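You operate a simulated robot arm through the tools that you are given. There is no shell and no other tool.

Carry out the task below with a simulated robot arm. There is one attempt and no reset: what you move stays moved.

JOB
Mark the card's gauge length on the coupon in the jig.
Fine: wipe the smudge off first with the cream pad on the bench; use the template, both lines; pad, marker and template back. What is to be rubbed or washed off counts as gone when no trace of it is left.
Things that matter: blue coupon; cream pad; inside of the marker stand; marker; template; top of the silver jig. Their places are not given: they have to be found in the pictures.

The check looks at the end state, three seconds after you hand in, the way a careful person would. Anything else that was tipped, shoved, dropped, spilled or broken makes it a failure.

ROBOT AND FRAMES
A 7-joint arm with a two-finger parallel gripper, fixed in place. Base frame: the origin is on the floor under the middle of its stand, x ahead of it, y to its left, z up; the work surface is at about z = 0.88. Lengths are in m, angles in degrees, forces in N, time in s.
It reaches about 1.247 m from its shoulder. Its first joint turns from -132.0 to 132.0 degrees. Payload 3.91 kg.
The tool frame sits at the grasp point between the pads (the TCP): z along the fingers, y along the line on which they close. The tips reach 0.03 m beyond it. Largest opening 0.11 m; finger width 0.02, thickness 0.01; the body of the gripper, 0.048 by 0.112 m, starts 0.055 m behind the TCP.
Orientation is that of the tool frame in the base frame, as a unit quaternion [w, x, y, z]. With the fingers straight down and closing along the base's y, the tool's x points along the base's -x, its y along +y and its z along -z.

CONTROLS
- The arm moves only by the tool jog_arm. Its argument "motion" is a list of rows, each a list of 7 numbers: the turn, a rotation vector about the tool's x, y, z in degrees, then the shift along the tool's x, y, z in m, then the opening, from 0 (shut) to 1 (fully open). In form: [[wx, wy, wz, x, y, z, jaw], ...]. A call has 1 to 20 rows; each row shifts and turns the commanded pose from where the row before left it, along the tool's axes as they then stand. A row lasts 0.2 s, in which the tool goes at most 0.05 m and 8.6 degrees; a call with a longer step from one row to the next is refused whole, and so is a gripper value outside its range. Where a pose cannot be reached the arm comes as near as it can. A force on the tool above 40 N (or 10 N above the force at the start of the call, whichever is more), or a blocked arm, ends the call early, and 0.2 s more pass. Each finger travels about 0.108 m/s and halts on what it meets, pressing with about 30 N; the grip force reading is that of the motor and also rises with nothing between the fingers. The clock runs only during rows and for 0.2 s after the last one: add rows that do not move to give the fingers time. The reply holds the time, the measured pose of the TCP, the force on the tool along the base axes, the opening and the grip force, in the units named above and with some noise, with the torque about the TCP (base axes, N m) and any sound that the robot's microphone picked up.
- Cameras (640 x 400 px; columns grow to the right, rows downward): "scene" is fixed at [0.0478, -0.6477, 1.5057]; the picture's right is [0.93, -0.37, 0.00], its down [-0.10, -0.25, -0.96] and it looks along [0.35, 0.90, -0.27] (base axes); focal length 329 px, centre (320, 200). "wrist" rides on the gripper at [0.072, 0.017, -0.103] in the tool frame; the picture's right is [-0.23, 0.97, 0.00], its down [-0.76, -0.18, -0.62] and it looks along [-0.61, -0.14, 0.78] (tool axes); focal length 222 px, centre (320, 200).
- capture(camera): a new picture of that camera. It takes no simulated time.
- pixel_to_xyz(camera, pixels): for up to 12 pixels [column, row] of the newest picture of that camera ("zoom" is the newest enlarged one), the place [x, y, z] in the base frame of the surface seen there, good to about 0.003 m, but the place of the scene camera against the robot may be out by one fixed shift of up to 0.018 m in any direction. It takes no simulated time.
- zoom(camera, box): a new picture of the part [left, top, right, bottom] of that camera's present view, enlarged. It takes no simulated time.
- finish_job(): hands the job in; it is judged then, once.

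Unless the task says otherwise, let go and move clear before handing in.

The tools are called after ">>>" by a JSON object that holds its "op" and its "data". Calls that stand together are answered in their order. jog_arm: Moves the arm, as the interface text tells. Its arguments: {"type":"object","properties":{"motion":{"type":"array"}},"required":["motion"]} The other tools are called the same way: capture (camera) takes a picture; pixel_to_xyz (camera, pixels) gives the place of the surface under pixels of a picture; zoom (camera, box) takes an enlarged picture of a part of a camera's view; finish_job () hands the job in.

At the start:

```text
clock: 0.0
ee_pos: [0.4929, 0.3022, 1.2807]
ee_rot: [0.0, 0.0, 1.0, -0.001]
wrist_force: [-0.1, 0.4, -0.8]
torque: [0.03, 0.01, -0.01]
width: 0.1098
grip_force: 0.2
```

scene: 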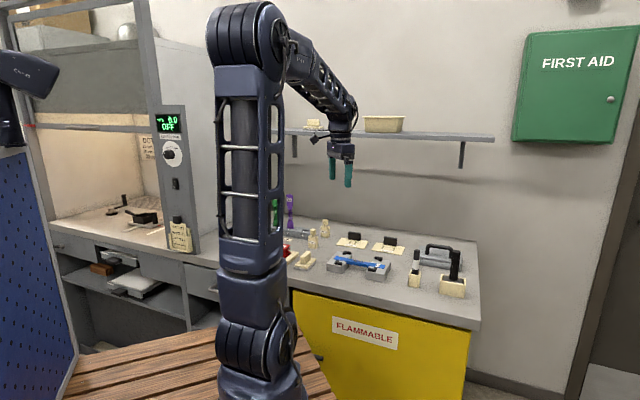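
wrist: 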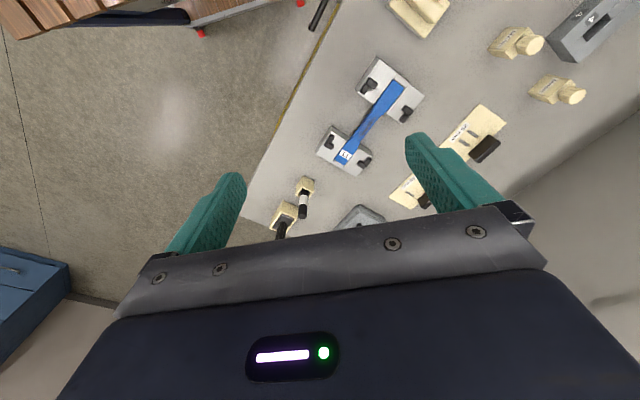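

The scene picture shows a bench with a silver jig holding a blue coupon (about 358,262), two templates (352,240 and 388,247), a marker stand (415,270 or 453,275) and a cream pad (302,258). I'll zoom in on these before moving.

>>> {"op": "zoom", "data": {"camera": "scene", "box": [270, 210, 490, 330]}}

>>> {"op": "zoom", "data": {"camera": "wrist", "box": [240, 0, 640, 240]}}

>>> {"op": "zoom", "data": {"camera": "scene", "box": [320, 220, 420, 290]}}

>>> {"op": "zoom", "data": {"camera": "scene", "box": [400, 230, 480, 300]}}

>>> {"op": "zoom", "data": {"camera": "scene", "box": [140, 100, 220, 260]}}

```text
2.91 times, centred on (380, 270) of scene
```

zoom: 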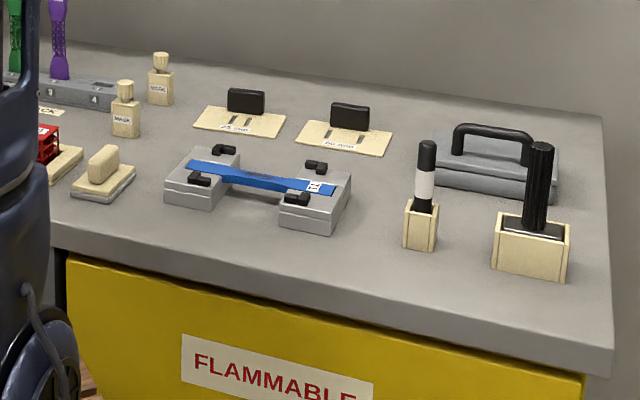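

```text
1.60 times, centred on (440, 120) of wrist
```

zoom: 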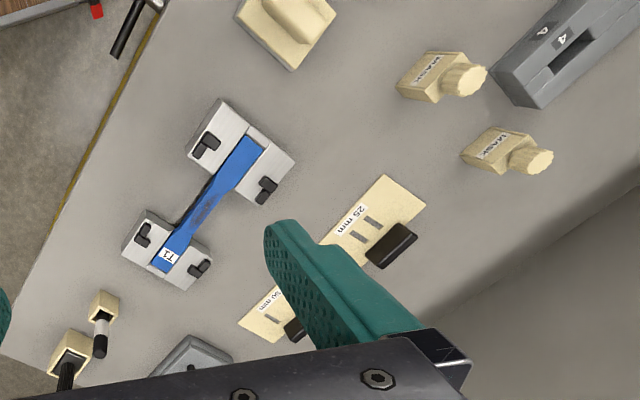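

```text
5.71 times, centred on (370, 255) of scene
```

zoom: 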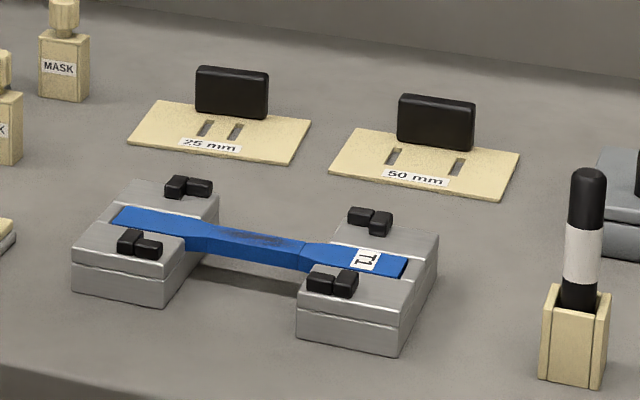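

```text
5.71 times, centred on (440, 265) of scene
```

zoom: 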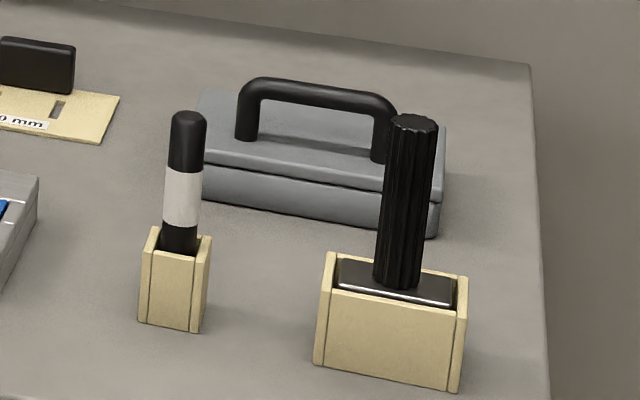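

```text
2.50 times, centred on (180, 180) of scene
```

zoom: 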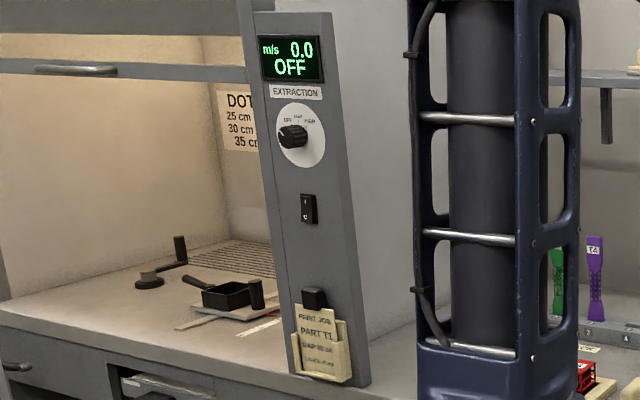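

The coupon is "T1", and the templates read 25 mm and 50 mm. The card on the hood pillar (180,237) starts "PAINT JOB", so I'll read it closely and look for other cards near the rack.

>>> {"op": "zoom", "data": {"camera": "scene", "box": [164, 212, 198, 256]}}

>>> {"op": "zoom", "data": {"camera": "scene", "box": [265, 190, 335, 275]}}

>>> {"op": "zoom", "data": {"camera": "scene", "box": [280, 100, 420, 150]}}

>>> {"op": "zoom", "data": {"camera": "scene", "box": [0, 0, 220, 380]}}

>>> {"op": "zoom", "data": {"camera": "wrist", "box": [300, 40, 460, 180]}}

```text
9.09 times, centred on (181, 234) of scene
```

zoom: 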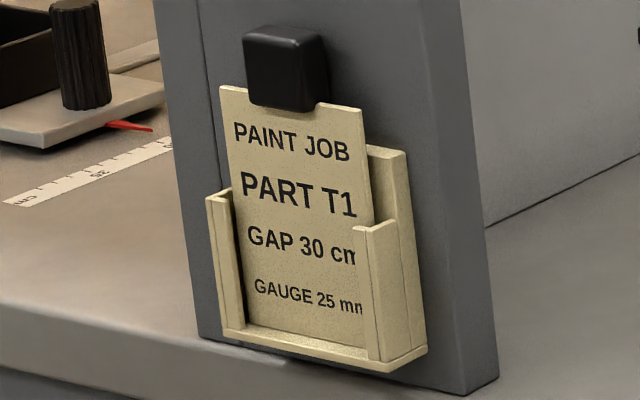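

```text
4.71 times, centred on (300, 232) of scene
```

zoom: 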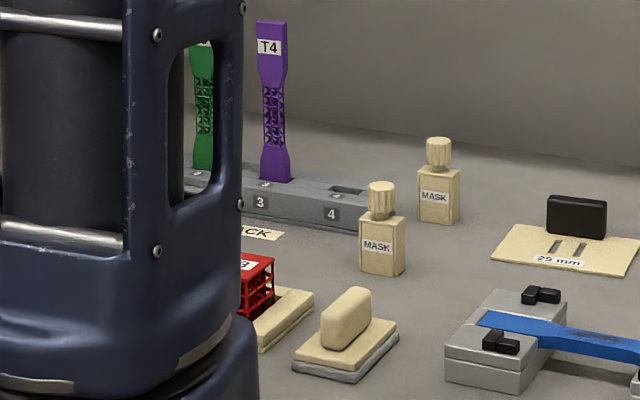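

```text
4.57 times, centred on (350, 125) of scene
```

zoom: 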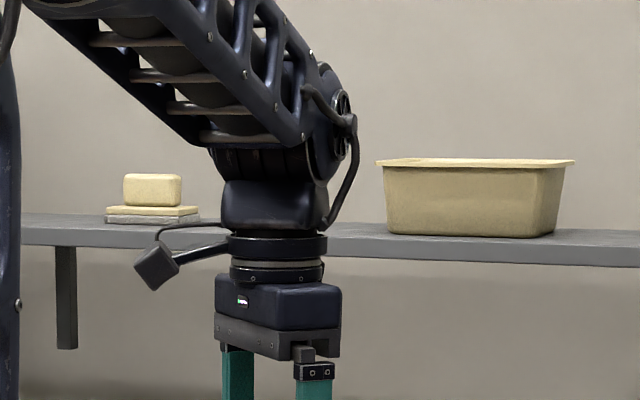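

```text
1.05 times, centred on (110, 190) of scene (not enlarged: the box is as wide or as high as the picture)
```

zoom: 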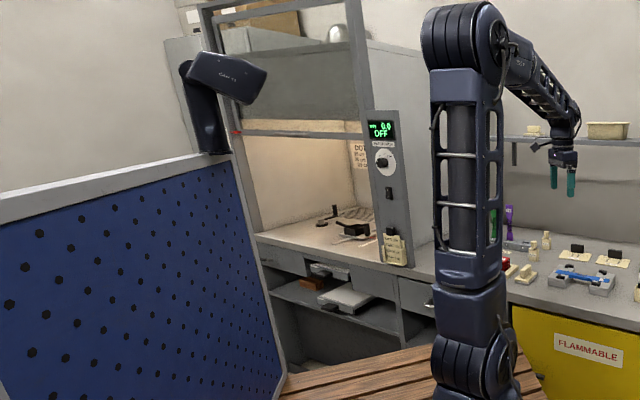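

```text
2.86 times, centred on (380, 110) of wrist
```

zoom: 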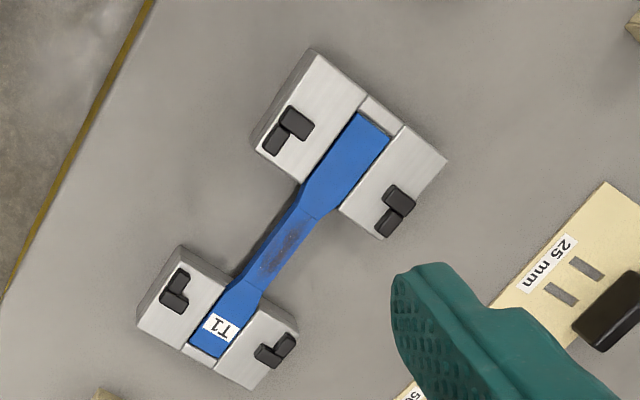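

The card reads PART T1, GAUGE 25 mm, so the 25 mm template (left one, slots near (352,240)) is the right one. Next I'll locate the coupon, jig, template, pad and marker from the wrist view.

>>> {"op": "pixel_to_xyz", "data": {"camera": "zoom", "pixels": [[375, 125], [345, 170], [285, 250], [228, 325], [200, 350], [314, 52], [444, 158], [140, 318], [250, 388], [586, 266], [560, 292], [290, 125]]}}

>>> {"op": "pixel_to_xyz", "data": {"camera": "wrist", "pixels": [[421, 8], [405, 20], [430, 25], [486, 150], [480, 108], [503, 122], [304, 186], [302, 210], [301, 195], [446, 140], [283, 212], [285, 232]]}}

>>> {"op": "pixel_to_xyz", "data": {"camera": "scene", "pixels": [[358, 262], [306, 254], [302, 264], [355, 235], [352, 241], [416, 256], [415, 275], [388, 240], [453, 258], [318, 245], [375, 262], [345, 258]]}}

```text
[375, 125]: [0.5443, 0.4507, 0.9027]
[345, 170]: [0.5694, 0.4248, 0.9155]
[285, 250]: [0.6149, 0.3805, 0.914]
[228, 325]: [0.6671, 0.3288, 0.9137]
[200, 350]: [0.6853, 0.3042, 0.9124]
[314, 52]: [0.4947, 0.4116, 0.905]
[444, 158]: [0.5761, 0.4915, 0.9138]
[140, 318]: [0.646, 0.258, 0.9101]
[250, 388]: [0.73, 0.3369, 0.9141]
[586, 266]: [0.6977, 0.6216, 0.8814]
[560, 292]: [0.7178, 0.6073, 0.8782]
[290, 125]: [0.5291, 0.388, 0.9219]
```

```text
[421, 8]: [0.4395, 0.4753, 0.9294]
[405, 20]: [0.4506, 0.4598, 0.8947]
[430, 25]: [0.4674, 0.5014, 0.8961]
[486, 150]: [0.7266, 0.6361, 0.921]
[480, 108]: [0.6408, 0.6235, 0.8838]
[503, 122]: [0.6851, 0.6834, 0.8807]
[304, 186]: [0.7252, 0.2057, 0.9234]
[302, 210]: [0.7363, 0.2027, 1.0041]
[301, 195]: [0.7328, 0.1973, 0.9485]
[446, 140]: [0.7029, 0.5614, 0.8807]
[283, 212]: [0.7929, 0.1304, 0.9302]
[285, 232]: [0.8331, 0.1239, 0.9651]
```

```text
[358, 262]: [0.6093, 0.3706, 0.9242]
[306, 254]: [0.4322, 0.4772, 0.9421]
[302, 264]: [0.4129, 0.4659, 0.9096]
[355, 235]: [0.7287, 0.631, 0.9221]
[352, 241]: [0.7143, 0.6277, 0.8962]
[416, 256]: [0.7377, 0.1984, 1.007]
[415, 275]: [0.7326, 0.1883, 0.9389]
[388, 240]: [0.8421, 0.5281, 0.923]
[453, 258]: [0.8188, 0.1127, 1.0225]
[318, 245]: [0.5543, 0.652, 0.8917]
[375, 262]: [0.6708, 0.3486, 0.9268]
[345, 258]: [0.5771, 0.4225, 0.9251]
```

The wrist depth readings put the coupon's axis at about -46° from x, with its mid gauge near (0.615, 0.380, 0.914). I'll drop the camera closer over the coupon to see the smudge, clamps and jig in detail.

>>> {"op": "jog_arm", "data": {"motion": [[0, 0, 0, -0.0018, 0.0172, 0.0393, 1], [0, 0, 0, -0.0018, 0.0172, 0.0393, 1], [0, 0, 0, -0.0018, 0.0172, 0.0393, 1], [0, 0, 0, -0.0018, 0.0172, 0.0393, 1], [0, 0, 0, -0.0018, 0.0172, 0.0393, 1], [0, 0, 0, -0.0018, 0.0172, 0.0393, 1], [0, 0, 0, 0, 0, 0, 1]]}}

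>>> {"op": "capture", "data": {"camera": "wrist"}}

>>> {"op": "zoom", "data": {"camera": "wrist", "box": [200, 60, 460, 222]}}

```text
clock: 1.6
ee_pos: [0.5051, 0.405, 1.048]
ee_rot: [0.0, 0.0, 1.0, 0.0]
wrist_force: [-0.5, 0.7, -0.2]
torque: [0.0, 0.0, 0.01]
width: 0.1101
grip_force: 0.0
```

```text
taken
```

wrist: 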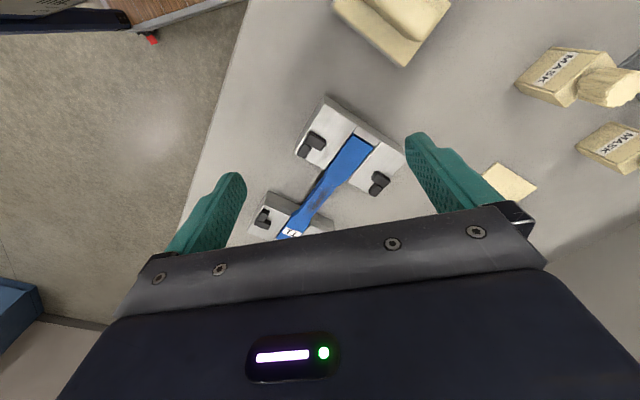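

```text
2.46 times, centred on (330, 141) of wrist
```

zoom: 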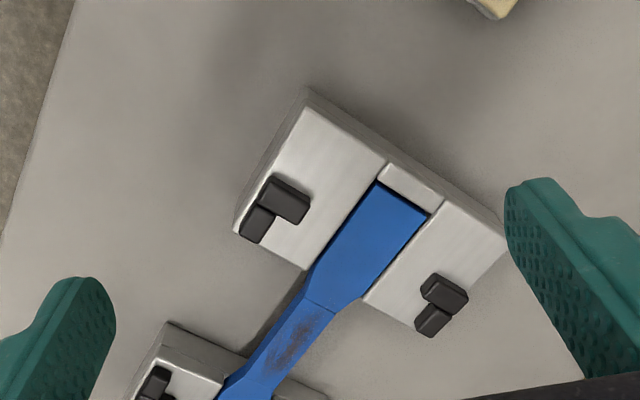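

The coupon's far half is hidden behind the gripper body at row 220 and below, and objects straight under the TCP show near row 110. I'll move so the TCP is directly above the coupon and look again.

>>> {"op": "jog_arm", "data": {"motion": [[0, 0, 0, -0.037, -0.008, 0, 1], [0, 0, 0, -0.037, -0.008, 0, 1], [0, 0, 0, -0.036, -0.009, 0, 1], [0, 0, 0, 0, 0, 0, 1]]}}

>>> {"op": "capture", "data": {"camera": "wrist"}}

>>> {"op": "zoom", "data": {"camera": "wrist", "box": [200, 20, 460, 182]}}

```text
clock: 2.6
ee_pos: [0.6139, 0.3796, 1.0453]
ee_rot: [0.0, 0.0, 1.0, 0.0]
wrist_force: [0.4, -0.4, -0.7]
torque: [0.0, 0.0, 0.02]
width: 0.1098
grip_force: 0.0
```

```text
taken
```

wrist: 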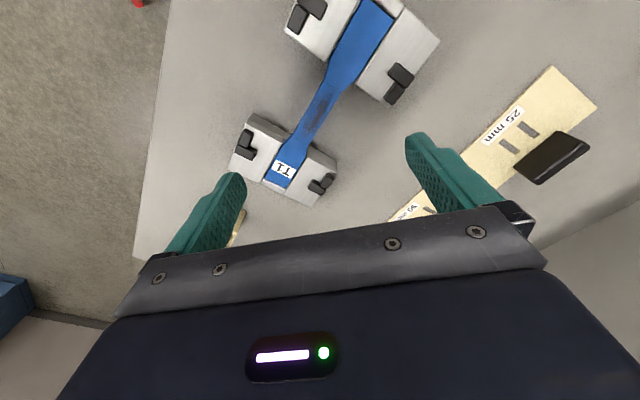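

```text
2.46 times, centred on (330, 101) of wrist
```

zoom: 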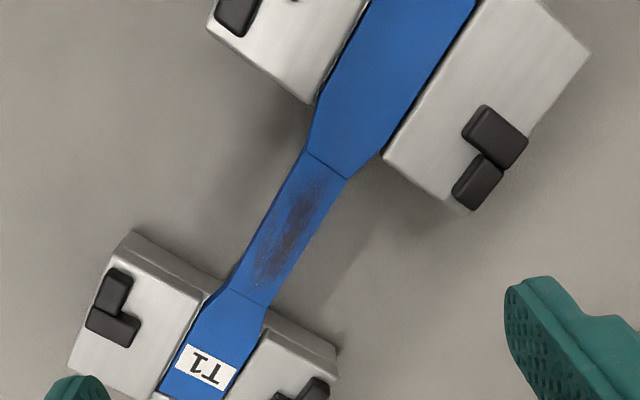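

The four black L-shaped posts on the jig blocks (for example zoom (495,145) and (115,300)) look like corner locators that the template drops into. I'll measure those, the coupon neck lines and the template corners.

>>> {"op": "pixel_to_xyz", "data": {"camera": "zoom", "pixels": [[306, 150], [347, 180], [230, 290], [268, 308], [295, 232], [495, 130], [477, 180], [462, 212], [115, 290], [112, 325], [420, 140], [130, 360]]}}

>>> {"op": "pixel_to_xyz", "data": {"camera": "wrist", "pixels": [[551, 66], [597, 104], [461, 153], [510, 182], [527, 128], [509, 146], [574, 137], [530, 172], [549, 155], [391, 219], [399, 80], [322, 186]]}}

```text
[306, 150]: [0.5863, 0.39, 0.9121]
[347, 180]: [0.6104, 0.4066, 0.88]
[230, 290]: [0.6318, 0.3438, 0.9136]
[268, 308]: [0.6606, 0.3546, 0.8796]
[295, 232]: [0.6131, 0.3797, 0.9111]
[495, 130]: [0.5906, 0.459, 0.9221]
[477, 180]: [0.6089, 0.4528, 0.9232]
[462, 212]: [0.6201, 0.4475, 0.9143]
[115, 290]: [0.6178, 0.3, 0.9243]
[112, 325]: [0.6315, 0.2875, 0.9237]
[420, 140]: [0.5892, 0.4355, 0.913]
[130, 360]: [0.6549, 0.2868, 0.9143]
```

```text
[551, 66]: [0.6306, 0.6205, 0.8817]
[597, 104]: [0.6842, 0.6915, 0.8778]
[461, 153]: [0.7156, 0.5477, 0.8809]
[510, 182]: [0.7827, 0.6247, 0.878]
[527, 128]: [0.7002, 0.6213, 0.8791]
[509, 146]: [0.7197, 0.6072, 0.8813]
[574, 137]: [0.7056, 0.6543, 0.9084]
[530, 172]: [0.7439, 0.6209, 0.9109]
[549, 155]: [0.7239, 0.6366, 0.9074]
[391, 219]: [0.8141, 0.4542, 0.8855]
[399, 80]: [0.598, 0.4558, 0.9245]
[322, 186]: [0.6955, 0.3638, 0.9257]
```

The template plate measures about 0.11 × 0.09 m and the L posts sit at matching corners, so the template drops between them onto the jig. I'll yaw the tool +46° so its closing line is across the coupon and get a squared-up view.

>>> {"op": "jog_arm", "data": {"motion": [[0, 0, 7.667, 0, 0, 0, 1], [0, 0, 7.667, 0, 0, 0, 1], [0, 0, 7.667, 0, 0, 0, 1], [0, 0, 7.667, 0, 0, 0, 1], [0, 0, 7.667, 0, 0, 0, 1], [0, 0, 7.667, 0, 0, -0.02, 1], [0, 0, 0, 0, 0, 0, 1]]}}

>>> {"op": "capture", "data": {"camera": "wrist"}}

>>> {"op": "zoom", "data": {"camera": "wrist", "box": [200, 0, 440, 150]}}

```text
clock: 4.2
ee_pos: [0.6144, 0.3809, 1.066]
ee_rot: [0.0, 0.391, 0.92, 0.0]
wrist_force: [1.1, 0.1, -0.9]
torque: [0.02, -0.05, -0.02]
width: 0.1101
grip_force: 0.0
```

```text
taken
```

wrist: 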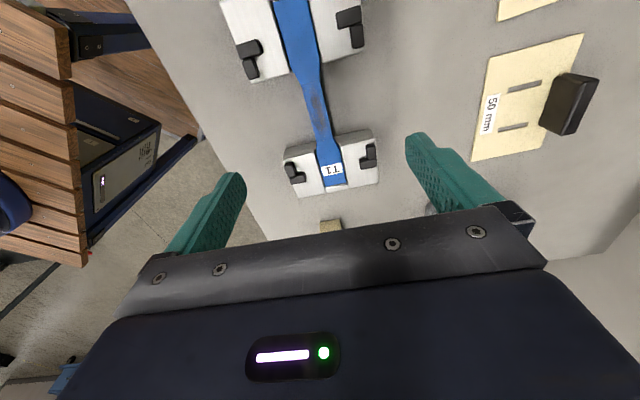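

```text
2.67 times, centred on (320, 75) of wrist
```

zoom: 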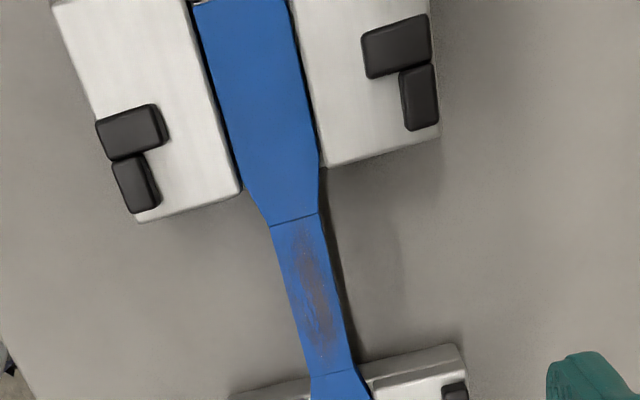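

The squared view confirms the L posts at the block corners, with the smudge at zoom (310,285) and faint specks around it. Next I'll move over the cream pad near (0.44, 0.475) to see how its handle is turned.

>>> {"op": "jog_arm", "data": {"motion": [[0, 0, 0, 0.0377, -0.012, -0.0068, 1], [0, 0, 0, 0.0377, -0.012, -0.0068, 1], [0, 0, 0, 0.0377, -0.012, -0.0068, 1], [0, 0, 0, 0.0377, -0.012, -0.0068, 1], [0, 0, 0, 0.0377, -0.012, -0.0068, 1], [0, 0, 0, 0, 0, 0, 1]]}}

>>> {"op": "capture", "data": {"camera": "wrist"}}

>>> {"op": "zoom", "data": {"camera": "wrist", "box": [200, 0, 440, 150]}}

>>> {"op": "capture", "data": {"camera": "scene"}}

```text
clock: 5.6
ee_pos: [0.4402, 0.4737, 1.101]
ee_rot: [0.0, 0.391, 0.92, -0.001]
wrist_force: [-0.3, 0.7, -0.2]
torque: [0.01, -0.02, -0.01]
width: 0.11
grip_force: 0.1
```

```text
taken
```

wrist: 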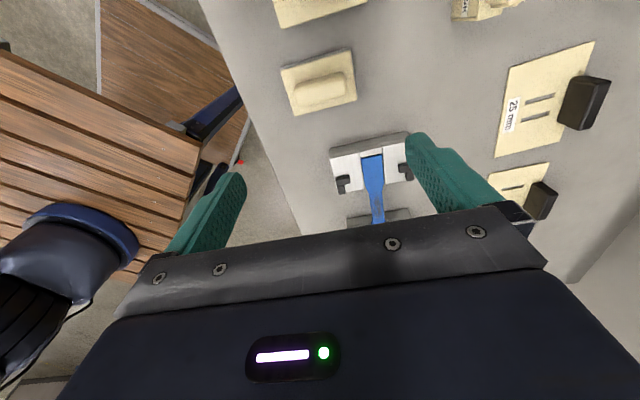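

```text
2.67 times, centred on (320, 75) of wrist
```

zoom: 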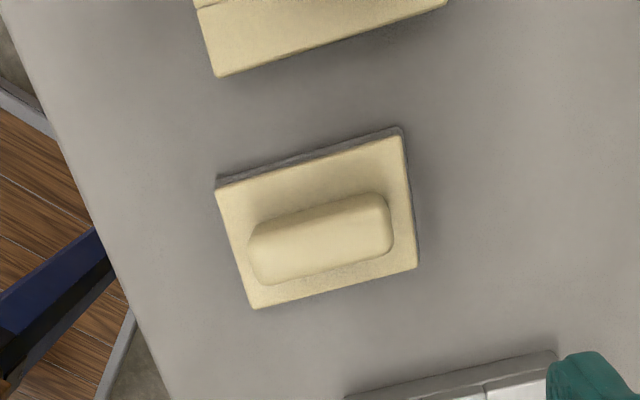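

```text
taken
```

scene: 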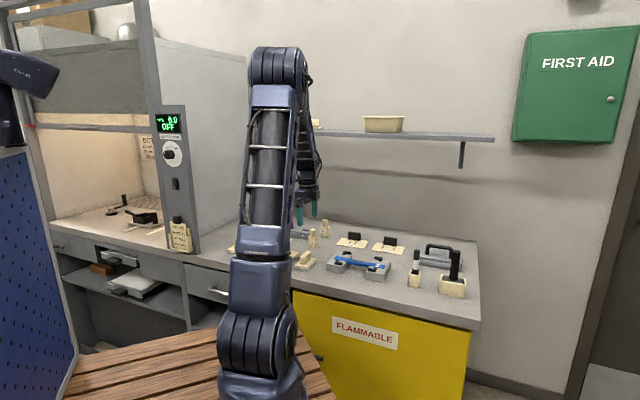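

The pad's handle (zoom (258,262) to (385,220)) runs nearly along the tool's y, so I must close across it with the yaw turned by 90°. I'll measure the pad's corners and handle first.

>>> {"op": "pixel_to_xyz", "data": {"camera": "zoom", "pixels": [[218, 192], [400, 135], [258, 305], [416, 262], [320, 235], [262, 255], [380, 220], [290, 228], [350, 245], [216, 182], [402, 128], [300, 290]]}}

>>> {"op": "pixel_to_xyz", "data": {"camera": "zoom", "pixels": [[225, 200], [398, 140], [258, 300], [410, 260], [310, 228], [330, 240], [320, 245], [320, 225], [260, 180], [350, 150], [250, 200], [200, 75]]}}

```text
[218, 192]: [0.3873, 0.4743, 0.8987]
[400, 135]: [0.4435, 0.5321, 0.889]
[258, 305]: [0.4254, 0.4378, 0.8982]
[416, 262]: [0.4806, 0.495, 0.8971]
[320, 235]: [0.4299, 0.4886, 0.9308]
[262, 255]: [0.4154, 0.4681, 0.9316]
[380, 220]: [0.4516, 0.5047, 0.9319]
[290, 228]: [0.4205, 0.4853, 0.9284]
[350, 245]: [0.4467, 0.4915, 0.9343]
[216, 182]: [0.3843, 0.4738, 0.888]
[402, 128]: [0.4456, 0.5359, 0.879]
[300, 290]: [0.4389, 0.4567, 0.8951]
```

```text
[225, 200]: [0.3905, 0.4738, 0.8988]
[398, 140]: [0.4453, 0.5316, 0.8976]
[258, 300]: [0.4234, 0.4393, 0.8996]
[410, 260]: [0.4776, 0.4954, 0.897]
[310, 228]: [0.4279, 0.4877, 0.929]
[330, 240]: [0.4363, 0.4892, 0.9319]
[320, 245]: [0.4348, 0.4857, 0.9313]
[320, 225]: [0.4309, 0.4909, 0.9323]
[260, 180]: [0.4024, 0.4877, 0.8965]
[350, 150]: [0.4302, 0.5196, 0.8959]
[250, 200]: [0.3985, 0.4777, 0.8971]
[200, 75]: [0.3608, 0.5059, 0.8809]
```

The pad is about 0.080 × 0.053 m with long axis at ~45.7°, centre (0.434, 0.485), handle top at z ≈ 0.932. I'll turn the tool to yaw +45.5° over it and check the alignment before descending.

>>> {"op": "jog_arm", "data": {"motion": [[0, 0, -7.625, 0, 0, 0, 1], [0, 0, -7.625, 0, 0, 0, 1], [0, 0, -7.625, 0, 0, 0, 1], [0, 0, -7.625, 0, 0, 0, 1], [0, 0, -7.625, 0, 0, 0, 1], [0, 0, -7.625, 0, 0, 0, 1], [0, 0, -7.625, 0, 0, 0, 1], [0, 0, -7.625, 0, 0, 0, 1], [0, 0, -7.625, 0, 0, 0, 1], [0, 0, -7.625, 0, 0, 0, 1], [0, 0, -7.625, 0, 0, 0, 1], [0, 0, -7.625, 0, 0, 0, 1], [0, 0, 0, -0.004, 0.0129, 0.03, 0.6], [0, 0, 0, 0, 0, 0.03, 0.6], [0, 0, 0, 0, 0, 0, 0.6]]}}

>>> {"op": "capture", "data": {"camera": "wrist"}}

>>> {"op": "zoom", "data": {"camera": "wrist", "box": [200, 0, 440, 150]}}

```text
clock: 8.8
ee_pos: [0.4326, 0.4853, 1.0395]
ee_rot: [0.0, -0.386, 0.923, 0.0]
wrist_force: [0.5, 1.1, -0.5]
torque: [-0.03, -0.03, -0.02]
width: 0.0661
grip_force: 0.2
```

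```text
taken
```

wrist: 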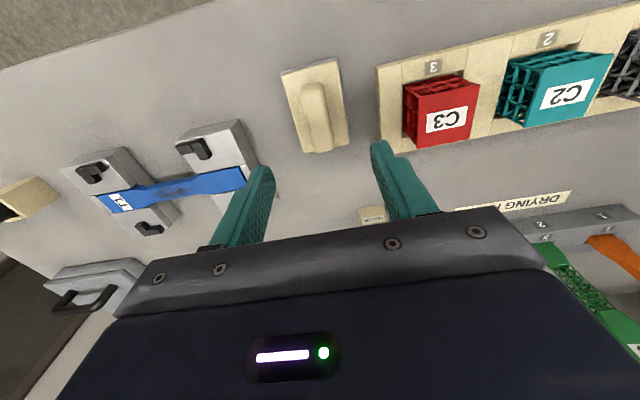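

```text
2.67 times, centred on (320, 75) of wrist
```

zoom: 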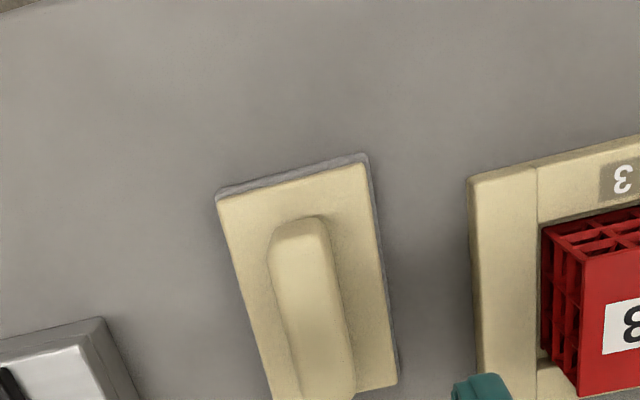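

The pad's handle now runs along the tool's x and sits between the open fingers, with the neighbouring tray (C3) clear to the right. I'll re-measure the handle from this view for a centred descent.

>>> {"op": "pixel_to_xyz", "data": {"camera": "zoom", "pixels": [[295, 235], [308, 290], [325, 370], [285, 290], [335, 290], [275, 250], [222, 205], [362, 168], [272, 390], [395, 375], [478, 180], [485, 380]]}}

```text
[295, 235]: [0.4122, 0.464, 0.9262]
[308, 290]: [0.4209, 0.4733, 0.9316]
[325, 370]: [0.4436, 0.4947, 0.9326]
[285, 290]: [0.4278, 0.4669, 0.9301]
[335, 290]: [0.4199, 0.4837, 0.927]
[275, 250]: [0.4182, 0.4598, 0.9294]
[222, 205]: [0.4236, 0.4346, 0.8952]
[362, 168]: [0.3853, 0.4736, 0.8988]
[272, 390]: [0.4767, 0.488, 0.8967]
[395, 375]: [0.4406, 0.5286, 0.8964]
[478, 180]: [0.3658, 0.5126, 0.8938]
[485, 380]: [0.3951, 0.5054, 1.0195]
```

The handle's midline matches the TCP within about 1 mm. I'll descend to TCP z ≈ 0.933 and close on it.

>>> {"op": "jog_arm", "data": {"motion": [[0, 0, 0, 0, 0, 0.03, 0.6], [0, 0, 0, 0, 0, 0.03, 0.6], [0, 0, 0, 0, 0, 0.03, 0.6], [0, 0, 0, 0, 0, 0.0165, 0.6], [0, 0, 0, 0, 0, 0, 0.6]]}}

>>> {"op": "jog_arm", "data": {"motion": [[0, 0, 0, 0, 0, 0, 0.1], [0, 0, 0, 0, 0, 0, 0.0], [0, 0, 0, 0, 0, 0, 0.0], [0, 0, 0, 0, 0, 0, 0.0]]}}

>>> {"op": "capture", "data": {"camera": "wrist"}}

```text
clock: 10.0
ee_pos: [0.4346, 0.4862, 0.9313]
ee_rot: [0.0, -0.386, 0.922, 0.0]
wrist_force: [0.0, -0.1, 0.3]
torque: [0.01, 0.02, 0.02]
width: 0.0661
grip_force: 0.1
```

```text
clock: 11.0
ee_pos: [0.4354, 0.4853, 0.931]
ee_rot: [-0.001, -0.387, 0.922, 0.0]
wrist_force: [0.8, 0.3, 0.2]
torque: [0.02, 0.02, 0.01]
width: 0.0214
grip_force: 29.8
```

```text
taken
```

wrist: 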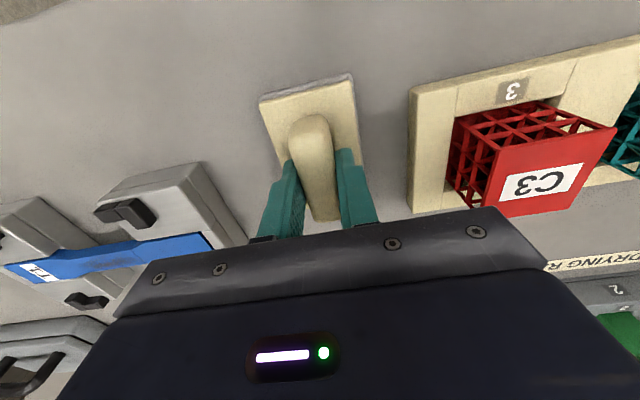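

The pad is gripped (width 0.0214, grip 29.8 N) at TCP (0.435, 0.4857, 0.931), which I'll use for putting it back. I'll lift it 0.10 m and carry it above the smudge.

>>> {"op": "jog_arm", "data": {"motion": [[0, 0, 0, 0, 0, -0.025, 0], [0, 0, 0, 0, 0, -0.04, 0], [0, 0, 0, 0, 0, -0.035, 0], [0, 0, 0, -0.00966, -0.04046, 0, 0], [0, 0, 0, -0.00966, -0.04046, 0, 0], [0, 0, 0, -0.00966, -0.04046, 0, 0], [0, 0, 0, -0.00966, -0.04046, 0, 0], [0, 0, 0, -0.00966, -0.04046, 0, 0], [0, 0, 0, 0, 0, 0, 0]]}}

>>> {"op": "capture", "data": {"camera": "wrist"}}

>>> {"op": "zoom", "data": {"camera": "scene", "box": [300, 190, 440, 290]}}

```text
clock: 13.0
ee_pos: [0.6109, 0.3791, 1.0316]
ee_rot: [-0.001, -0.386, 0.922, 0.0]
wrist_force: [-0.1, -0.7, -0.8]
torque: [0.04, -0.01, -0.02]
width: 0.0214
grip_force: 29.7
```

```text
taken
```

wrist: 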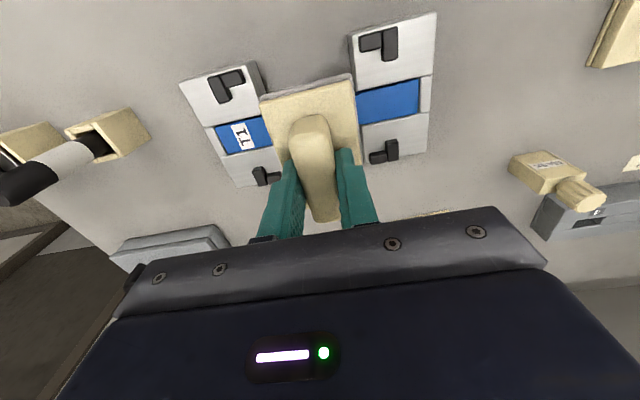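

```text
4.00 times, centred on (370, 240) of scene
```

zoom: 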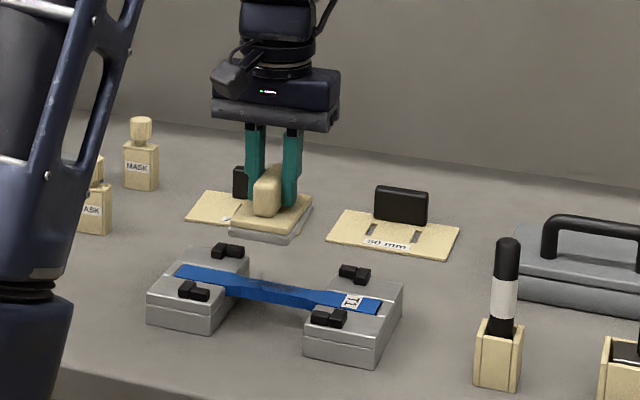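

The pad hangs between the two jig blocks, clear of the L posts. I'll lower it to just above the coupon and feel for contact.

>>> {"op": "jog_arm", "data": {"motion": [[0, 0, 0, 0, 0, 0.03, 0], [0, 0, 0, 0, 0, 0.03, 0], [0, 0, 0, 0, 0, 0.002, 0], [0, 0, 0, 0, 0, 0, 0]]}}

>>> {"op": "capture", "data": {"camera": "wrist"}}

>>> {"op": "zoom", "data": {"camera": "scene", "box": [320, 230, 410, 290]}}

```text
clock: 14.0
ee_pos: [0.6121, 0.3786, 0.9694]
ee_rot: [0.0, -0.386, 0.923, -0.001]
wrist_force: [-1.1, 0.7, -0.6]
torque: [0.04, -0.02, 0.01]
width: 0.0215
grip_force: 30.2
```

```text
taken
```

wrist: 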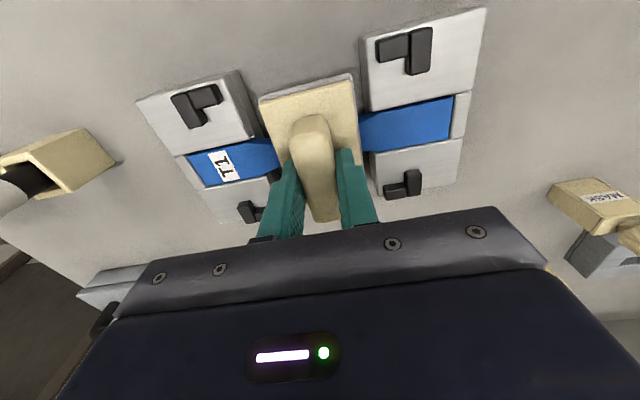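

```text
6.67 times, centred on (365, 260) of scene
```

zoom: 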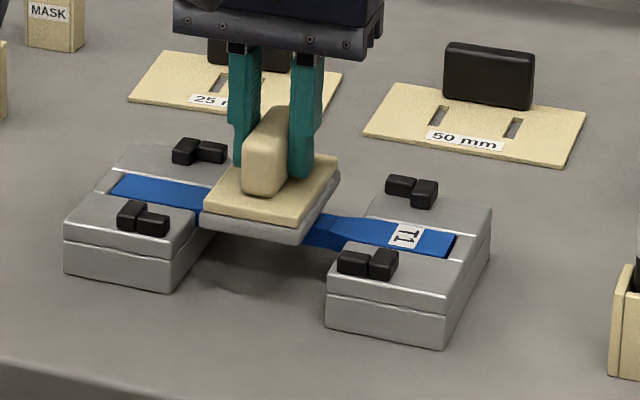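

The pad is just above the coupon with roughly 14 mm of room toward one set of posts and 21 mm toward the other. I'll lower it in small steps until the force shows contact.

>>> {"op": "jog_arm", "data": {"motion": [[0, 0, 0, 0, -0.003, 0.0015, 0], [0, 0, 0, 0, 0, 0.0015, 0], [0, 0, 0, 0, 0, 0, 0]]}}

```text
clock: 14.8
ee_pos: [0.6148, 0.3768, 0.9673]
ee_rot: [0.0, -0.386, 0.923, 0.0]
wrist_force: [0.5, 0.0, -0.3]
torque: [0.0, -0.03, 0.0]
width: 0.0217
grip_force: 29.9
```

>>> {"op": "jog_arm", "data": {"motion": [[0, 0, 0, 0, 0, 0.0015, 0], [0, 0, 0, 0, 0, 0, 0]]}}

>>> {"op": "jog_arm", "data": {"motion": [[0, 0, 0, 0, 0, 0.0015, 0], [0, 0, 0, 0, 0, 0, 0]]}}

```text
clock: 15.4
ee_pos: [0.6138, 0.3767, 0.9677]
ee_rot: [0.001, -0.385, 0.923, 0.0]
wrist_force: [0.9, 0.3, -1.0]
torque: [-0.03, 0.02, 0.0]
width: 0.0214
grip_force: 29.9
```

```text
clock: 16.0
ee_pos: [0.6134, 0.3745, 0.9655]
ee_rot: [0.0, -0.386, 0.923, 0.0]
wrist_force: [0.0, 0.2, 7.2]
torque: [0.01, -0.04, 0.02]
width: 0.0211
grip_force: 30.1
```

Contact shows now at 7.2 N upward with the TCP at z ≈ 0.9655. I'll rub back and forth along the coupon, staying within the clear room between the posts.

>>> {"op": "jog_arm", "data": {"motion": [[0, 0, 0, 0, 0.005, 0, 0], [0, 0, 0, 0, 0.005, 0, 0], [0, 0, 0, 0, -0.006, 0, 0], [0, 0, 0, 0, -0.006, 0, 0], [0, 0, 0, 0, -0.006, 0, 0], [0, 0, 0, 0, -0.004, 0, 0], [0, 0, 0, 0, 0.006, 0, 0], [0, 0, 0, 0, 0.006, 0, 0], [0, 0, 0, 0, 0.006, 0, 0], [0, 0, 0, 0, 0.004, 0, 0], [0, 0, 0, 0, -0.006, 0, 0], [0, 0, 0, 0, -0.006, 0, 0], [0, 0, 0, 0, -0.006, 0, 0], [0, 0, 0, 0, -0.004, 0, 0], [0, 0, 0, 0, 0.006, 0, 0], [0, 0, 0, 0, 0.006, 0, 0], [0, 0, 0, 0, 0, 0, 0]]}}

>>> {"op": "capture", "data": {"camera": "wrist"}}

>>> {"op": "zoom", "data": {"camera": "scene", "box": [320, 230, 410, 290]}}

```text
clock: 19.6
ee_pos: [0.6145, 0.3769, 0.9652]
ee_rot: [0.0, -0.386, 0.923, 0.0]
wrist_force: [2.2, -2.2, 7.0]
torque: [-0.04, -0.04, 0.03]
width: 0.0215
grip_force: 30.2
```

```text
taken
```

wrist: 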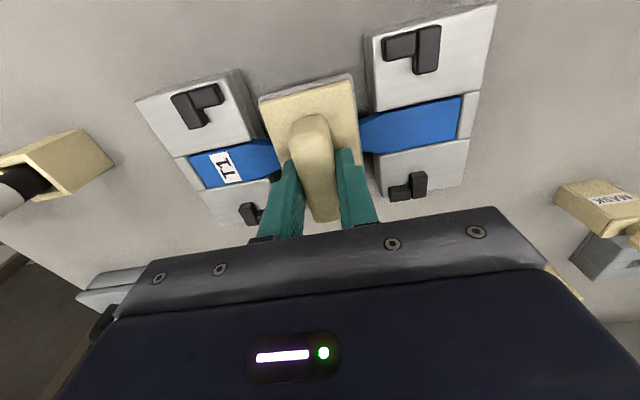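

```text
6.67 times, centred on (365, 260) of scene
```

zoom: 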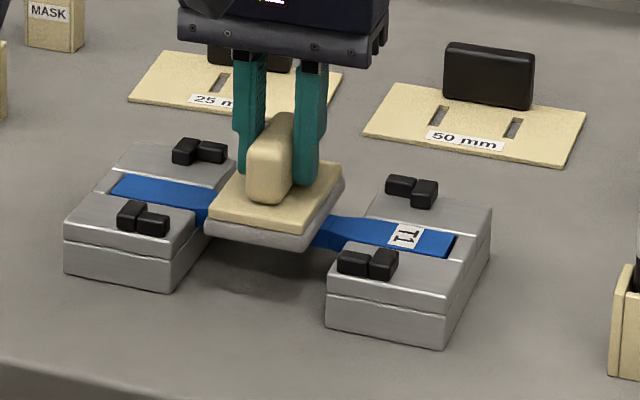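

The pad rubbed at about 7 N and the jig did not shift. I'll lift it and check in the scene view whether the smudge is gone.

>>> {"op": "jog_arm", "data": {"motion": [[0, 0, 0, 0, 0, -0.03, 0], [0, 0, 0, 0, 0, -0.04, 0], [0, 0, 0, 0, 0, 0, 0]]}}

>>> {"op": "zoom", "data": {"camera": "scene", "box": [330, 240, 400, 285]}}

```text
clock: 20.4
ee_pos: [0.6148, 0.3767, 1.0339]
ee_rot: [-0.001, -0.386, 0.922, 0.0]
wrist_force: [0.8, 0.4, 0.2]
torque: [-0.02, 0.0, -0.01]
width: 0.0213
grip_force: 30.4
```

```text
8.89 times, centred on (365, 262) of scene
```

zoom: 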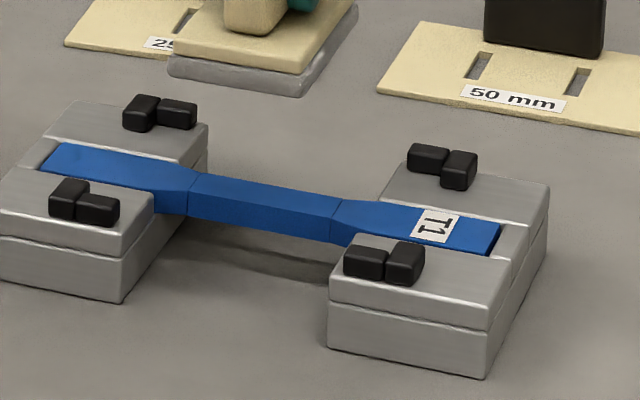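

The scene zoom shows a clean blue gauge section with no smudge. I'll shift the tool back 0.06 m to verify from above with the wrist camera before returning the pad.

>>> {"op": "jog_arm", "data": {"motion": [[0, 0, 0, -0.035, 0, -0.01, 0], [0, 0, 0, -0.035, 0, -0.01, 0], [0, 0, 0, 0, 0, 0, 0]]}}

>>> {"op": "capture", "data": {"camera": "wrist"}}

>>> {"op": "zoom", "data": {"camera": "wrist", "box": [220, 0, 460, 150]}}

```text
clock: 21.2
ee_pos: [0.6642, 0.4264, 1.054]
ee_rot: [0.0, -0.386, 0.922, 0.0]
wrist_force: [0.6, -0.1, -0.1]
torque: [0.02, -0.01, 0.02]
width: 0.0211
grip_force: 29.9
```

```text
taken
```

wrist: 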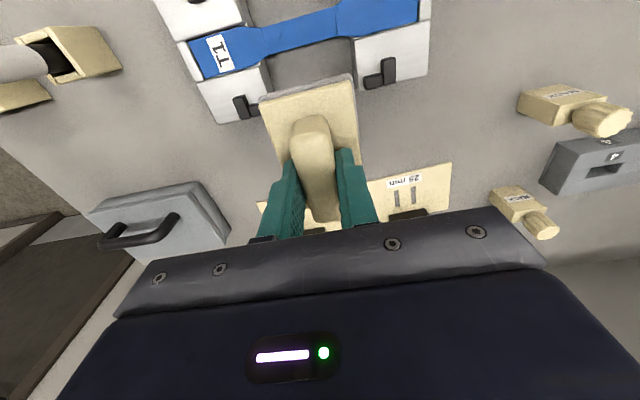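

```text
2.67 times, centred on (340, 75) of wrist
```

zoom: 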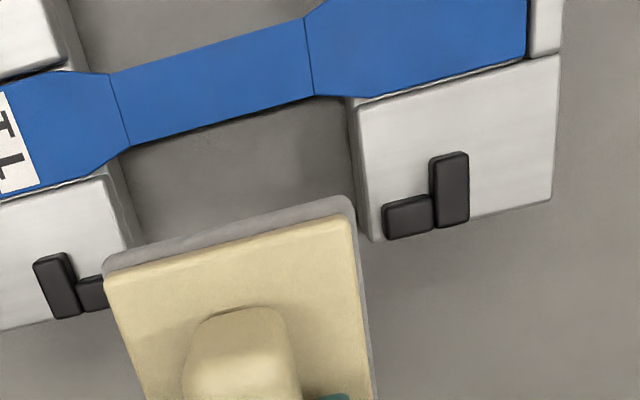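

The coupon is clean all over (zoom (215,75)), and the pad is still firmly held. I'll carry it back to the exact spot it was picked from.

>>> {"op": "jog_arm", "data": {"motion": [[0, 0, 0, 0.01972, 0.03422, 0, 0], [0, 0, 0, 0.01972, 0.03422, 0, 0], [0, 0, 0, 0.01972, 0.03422, 0, 0], [0, 0, 0, 0.01972, 0.03422, 0, 0], [0, 0, 0, 0.01972, 0.03422, 0, 0], [0, 0, 0, 0.0197, 0.0342, 0, 0], [0, 0, 0, 0, 0, 0, 0], [0, 0, 0, 0, 0, 0.04, 0], [0, 0, 0, 0, 0, 0.04, 0], [0, 0, 0, 0, 0, 0.03, 0], [0, 0, 0, 0, 0, 0, 0]]}}

>>> {"op": "capture", "data": {"camera": "wrist"}}

```text
clock: 23.6
ee_pos: [0.4354, 0.4862, 0.9435]
ee_rot: [0.0, -0.386, 0.923, 0.0]
wrist_force: [-0.4, 0.6, -0.6]
torque: [0.0, -0.04, 0.02]
width: 0.0214
grip_force: 29.9
```

```text
taken
```

wrist: 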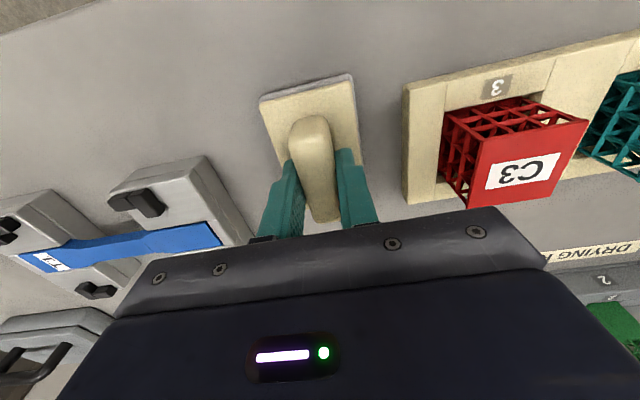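

The pad hovers about 12 mm above its original spot at (0.4354, 0.4862). I'll lower it to the bench, open, and rise clear.

>>> {"op": "jog_arm", "data": {"motion": [[0, 0, 0, 0, 0, 0.006, 0], [0, 0, 0, 0, 0, 0.005, 0], [0, 0, 0, 0, 0, 0.001, 0], [0, 0, 0, 0, 0, 0, 0]]}}

>>> {"op": "jog_arm", "data": {"motion": [[0, 0, 0, 0, 0, 0, 0.4], [0, 0, 0, 0, 0, 0, 0.55], [0, 0, 0, 0, 0, 0, 0.55], [0, 0, 0, 0, 0, -0.02, 0.55], [0, 0, 0, 0, 0, -0.04, 0.55], [0, 0, 0, 0, 0, -0.05, 0.55], [0, 0, 0, 0, 0, -0.04, 0.55], [0, 0, 0, 0, 0, 0, 0.55]]}}

>>> {"op": "capture", "data": {"camera": "wrist"}}

>>> {"op": "zoom", "data": {"camera": "scene", "box": [265, 190, 425, 290]}}

```text
clock: 24.6
ee_pos: [0.4332, 0.4852, 0.933]
ee_rot: [0.0, -0.386, 0.923, 0.0]
wrist_force: [0.3, -0.9, -0.5]
torque: [0.0, 0.0, -0.02]
width: 0.0212
grip_force: 29.4
```

```text
clock: 26.4
ee_pos: [0.4316, 0.4868, 1.084]
ee_rot: [-0.001, -0.386, 0.923, 0.0]
wrist_force: [0.6, 0.5, -0.6]
torque: [0.02, 0.02, 0.02]
width: 0.0605
grip_force: 0.0
```

```text
taken
```

wrist: 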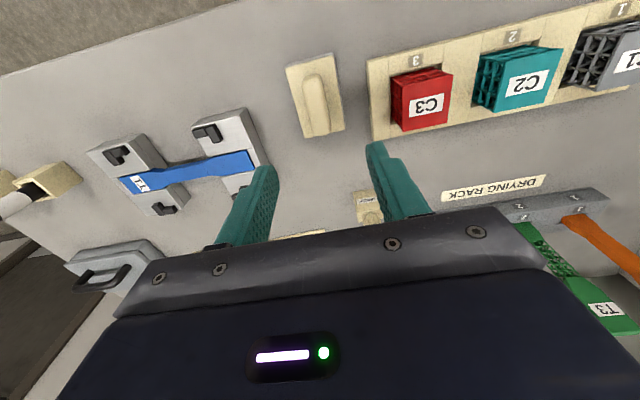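

```text
4.00 times, centred on (345, 240) of scene
```

zoom: 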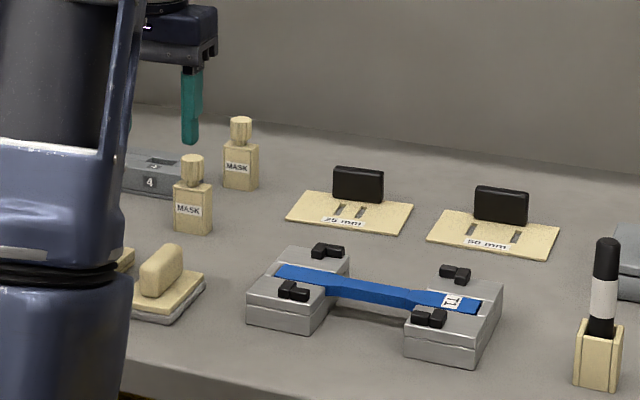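

The pad is back in its place. Now I'll turn to yaw about -40° for the 25 mm template, and check where the wall shelf and the tall items lie before travelling there.

>>> {"op": "capture", "data": {"camera": "scene"}}

>>> {"op": "pixel_to_xyz", "data": {"camera": "scene", "pixels": [[340, 133], [420, 136], [490, 140], [461, 160], [385, 125], [325, 221], [312, 232], [355, 235], [347, 236], [364, 238]]}}

>>> {"op": "jog_arm", "data": {"motion": [[0, 0, 8.5, 0, 0, 0, 0.55], [0, 0, 8.5, 0, 0, 0, 0.55], [0, 0, 8.5, 0, 0, 0, 0.55], [0, 0, 8.5, 0, 0, 0, 0.55], [0, 0, 8.5, 0, 0, 0, 0.55], [0, 0, 8.5, 0, 0, 0, 0.55], [0, 0, 8.5, 0, 0, 0, 0.55], [0, 0, 8.5, 0, 0, 0, 0.55], [0, 0, 8.5, 0, 0, 0, 0.55], [0, 0, 8.5, 0, 0, 0, 0.55], [0, 0, 0, 0, 0, 0, 0.55]]}}

```text
taken
```

scene: 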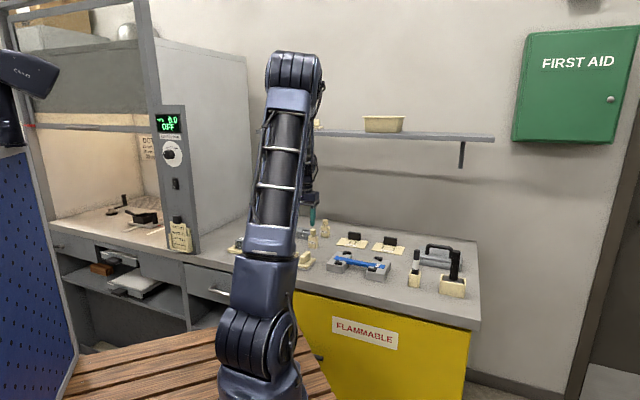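

```text
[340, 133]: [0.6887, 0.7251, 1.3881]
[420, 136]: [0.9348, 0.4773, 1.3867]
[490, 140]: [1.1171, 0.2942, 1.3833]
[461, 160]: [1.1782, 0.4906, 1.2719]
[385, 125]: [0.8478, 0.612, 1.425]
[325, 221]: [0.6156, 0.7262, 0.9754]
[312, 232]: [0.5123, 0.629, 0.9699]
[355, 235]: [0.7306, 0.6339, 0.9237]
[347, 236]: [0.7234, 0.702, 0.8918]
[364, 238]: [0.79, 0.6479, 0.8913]
```

```text
clock: 28.8
ee_pos: [0.434, 0.4858, 1.0822]
ee_rot: [0.0, 0.339, 0.941, 0.0]
wrist_force: [0.4, 0.3, -0.5]
torque: [0.02, -0.02, 0.03]
width: 0.0606
grip_force: 0.0
```

The shelf edge runs along x+y ≈ 1.41 at z ≈ 1.385, just beyond the template, so I'll keep the TCP low (z ≈ 1.03) while going there. The yaw is now -39.6°, matching the template.

>>> {"op": "jog_arm", "data": {"motion": [[0, 0, 0, -0.0161, 0.0374, 0.00625, 0.55], [0, 0, 0, -0.0161, 0.0374, 0.00625, 0.55], [0, 0, 0, -0.0161, 0.0374, 0.00625, 0.55], [0, 0, 0, -0.0161, 0.0374, 0.00625, 0.55], [0, 0, 0, -0.0161, 0.0374, 0.00625, 0.55], [0, 0, 0, -0.0161, 0.0374, 0.00625, 0.55], [0, 0, 0, -0.0161, 0.0374, 0.00625, 0.55], [0, 0, 0, -0.0161, 0.0374, 0.00625, 0.55], [0, 0, 0, 0, 0, 0, 0.55]]}}

>>> {"op": "capture", "data": {"camera": "wrist"}}

>>> {"op": "zoom", "data": {"camera": "wrist", "box": [200, 0, 440, 150]}}

>>> {"op": "capture", "data": {"camera": "scene"}}

```text
clock: 30.8
ee_pos: [0.7243, 0.6337, 1.0352]
ee_rot: [0.0, 0.339, 0.941, -0.001]
wrist_force: [0.0, -0.8, 0.5]
torque: [-0.01, -0.02, -0.01]
width: 0.0603
grip_force: 0.0
```

```text
taken
```

wrist: 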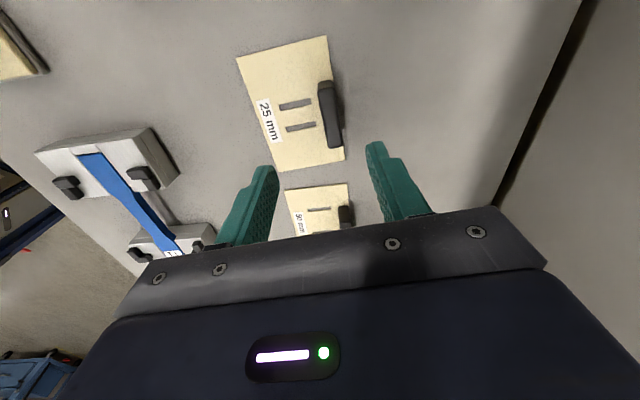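

```text
2.67 times, centred on (320, 75) of wrist
```

zoom: 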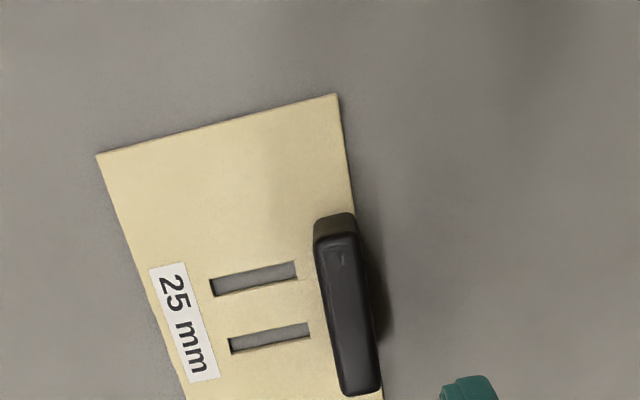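

```text
taken
```

scene: 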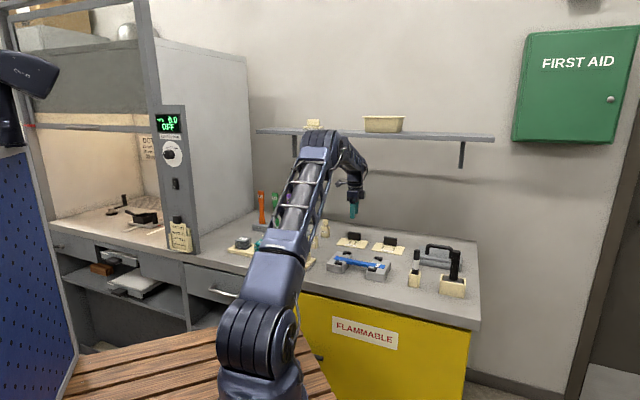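

The 25 mm template's handle stands along its rear edge (zoom (335,225) to (360,390)). I'll measure the handle and plate corners for the grasp.

>>> {"op": "pixel_to_xyz", "data": {"camera": "zoom", "pixels": [[97, 156], [337, 95], [335, 222], [345, 270], [350, 320], [358, 385], [320, 250], [372, 330], [335, 330], [212, 288], [295, 270], [230, 348]]}}

>>> {"op": "pixel_to_xyz", "data": {"camera": "wrist", "pixels": [[238, 59], [326, 37], [275, 171], [344, 159], [329, 85], [333, 120], [338, 145], [277, 107], [310, 101], [287, 130], [314, 125], [324, 90]]}}

```text
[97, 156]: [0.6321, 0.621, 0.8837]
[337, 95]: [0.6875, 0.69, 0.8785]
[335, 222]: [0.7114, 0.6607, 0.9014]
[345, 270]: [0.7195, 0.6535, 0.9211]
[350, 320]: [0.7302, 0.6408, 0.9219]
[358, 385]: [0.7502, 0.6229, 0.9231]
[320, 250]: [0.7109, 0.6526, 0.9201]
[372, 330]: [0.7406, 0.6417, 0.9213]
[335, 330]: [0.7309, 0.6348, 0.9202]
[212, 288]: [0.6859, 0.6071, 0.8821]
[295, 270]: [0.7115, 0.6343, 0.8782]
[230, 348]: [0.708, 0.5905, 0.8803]
```

```text
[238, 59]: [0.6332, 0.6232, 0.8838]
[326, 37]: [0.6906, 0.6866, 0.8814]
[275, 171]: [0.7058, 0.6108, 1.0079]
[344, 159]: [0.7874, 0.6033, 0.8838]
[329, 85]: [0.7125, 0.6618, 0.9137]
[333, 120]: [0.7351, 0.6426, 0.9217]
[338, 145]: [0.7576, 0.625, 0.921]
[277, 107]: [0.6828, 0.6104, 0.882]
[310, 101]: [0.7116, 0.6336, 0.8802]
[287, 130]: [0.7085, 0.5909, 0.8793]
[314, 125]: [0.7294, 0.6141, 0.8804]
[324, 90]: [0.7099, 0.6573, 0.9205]
```

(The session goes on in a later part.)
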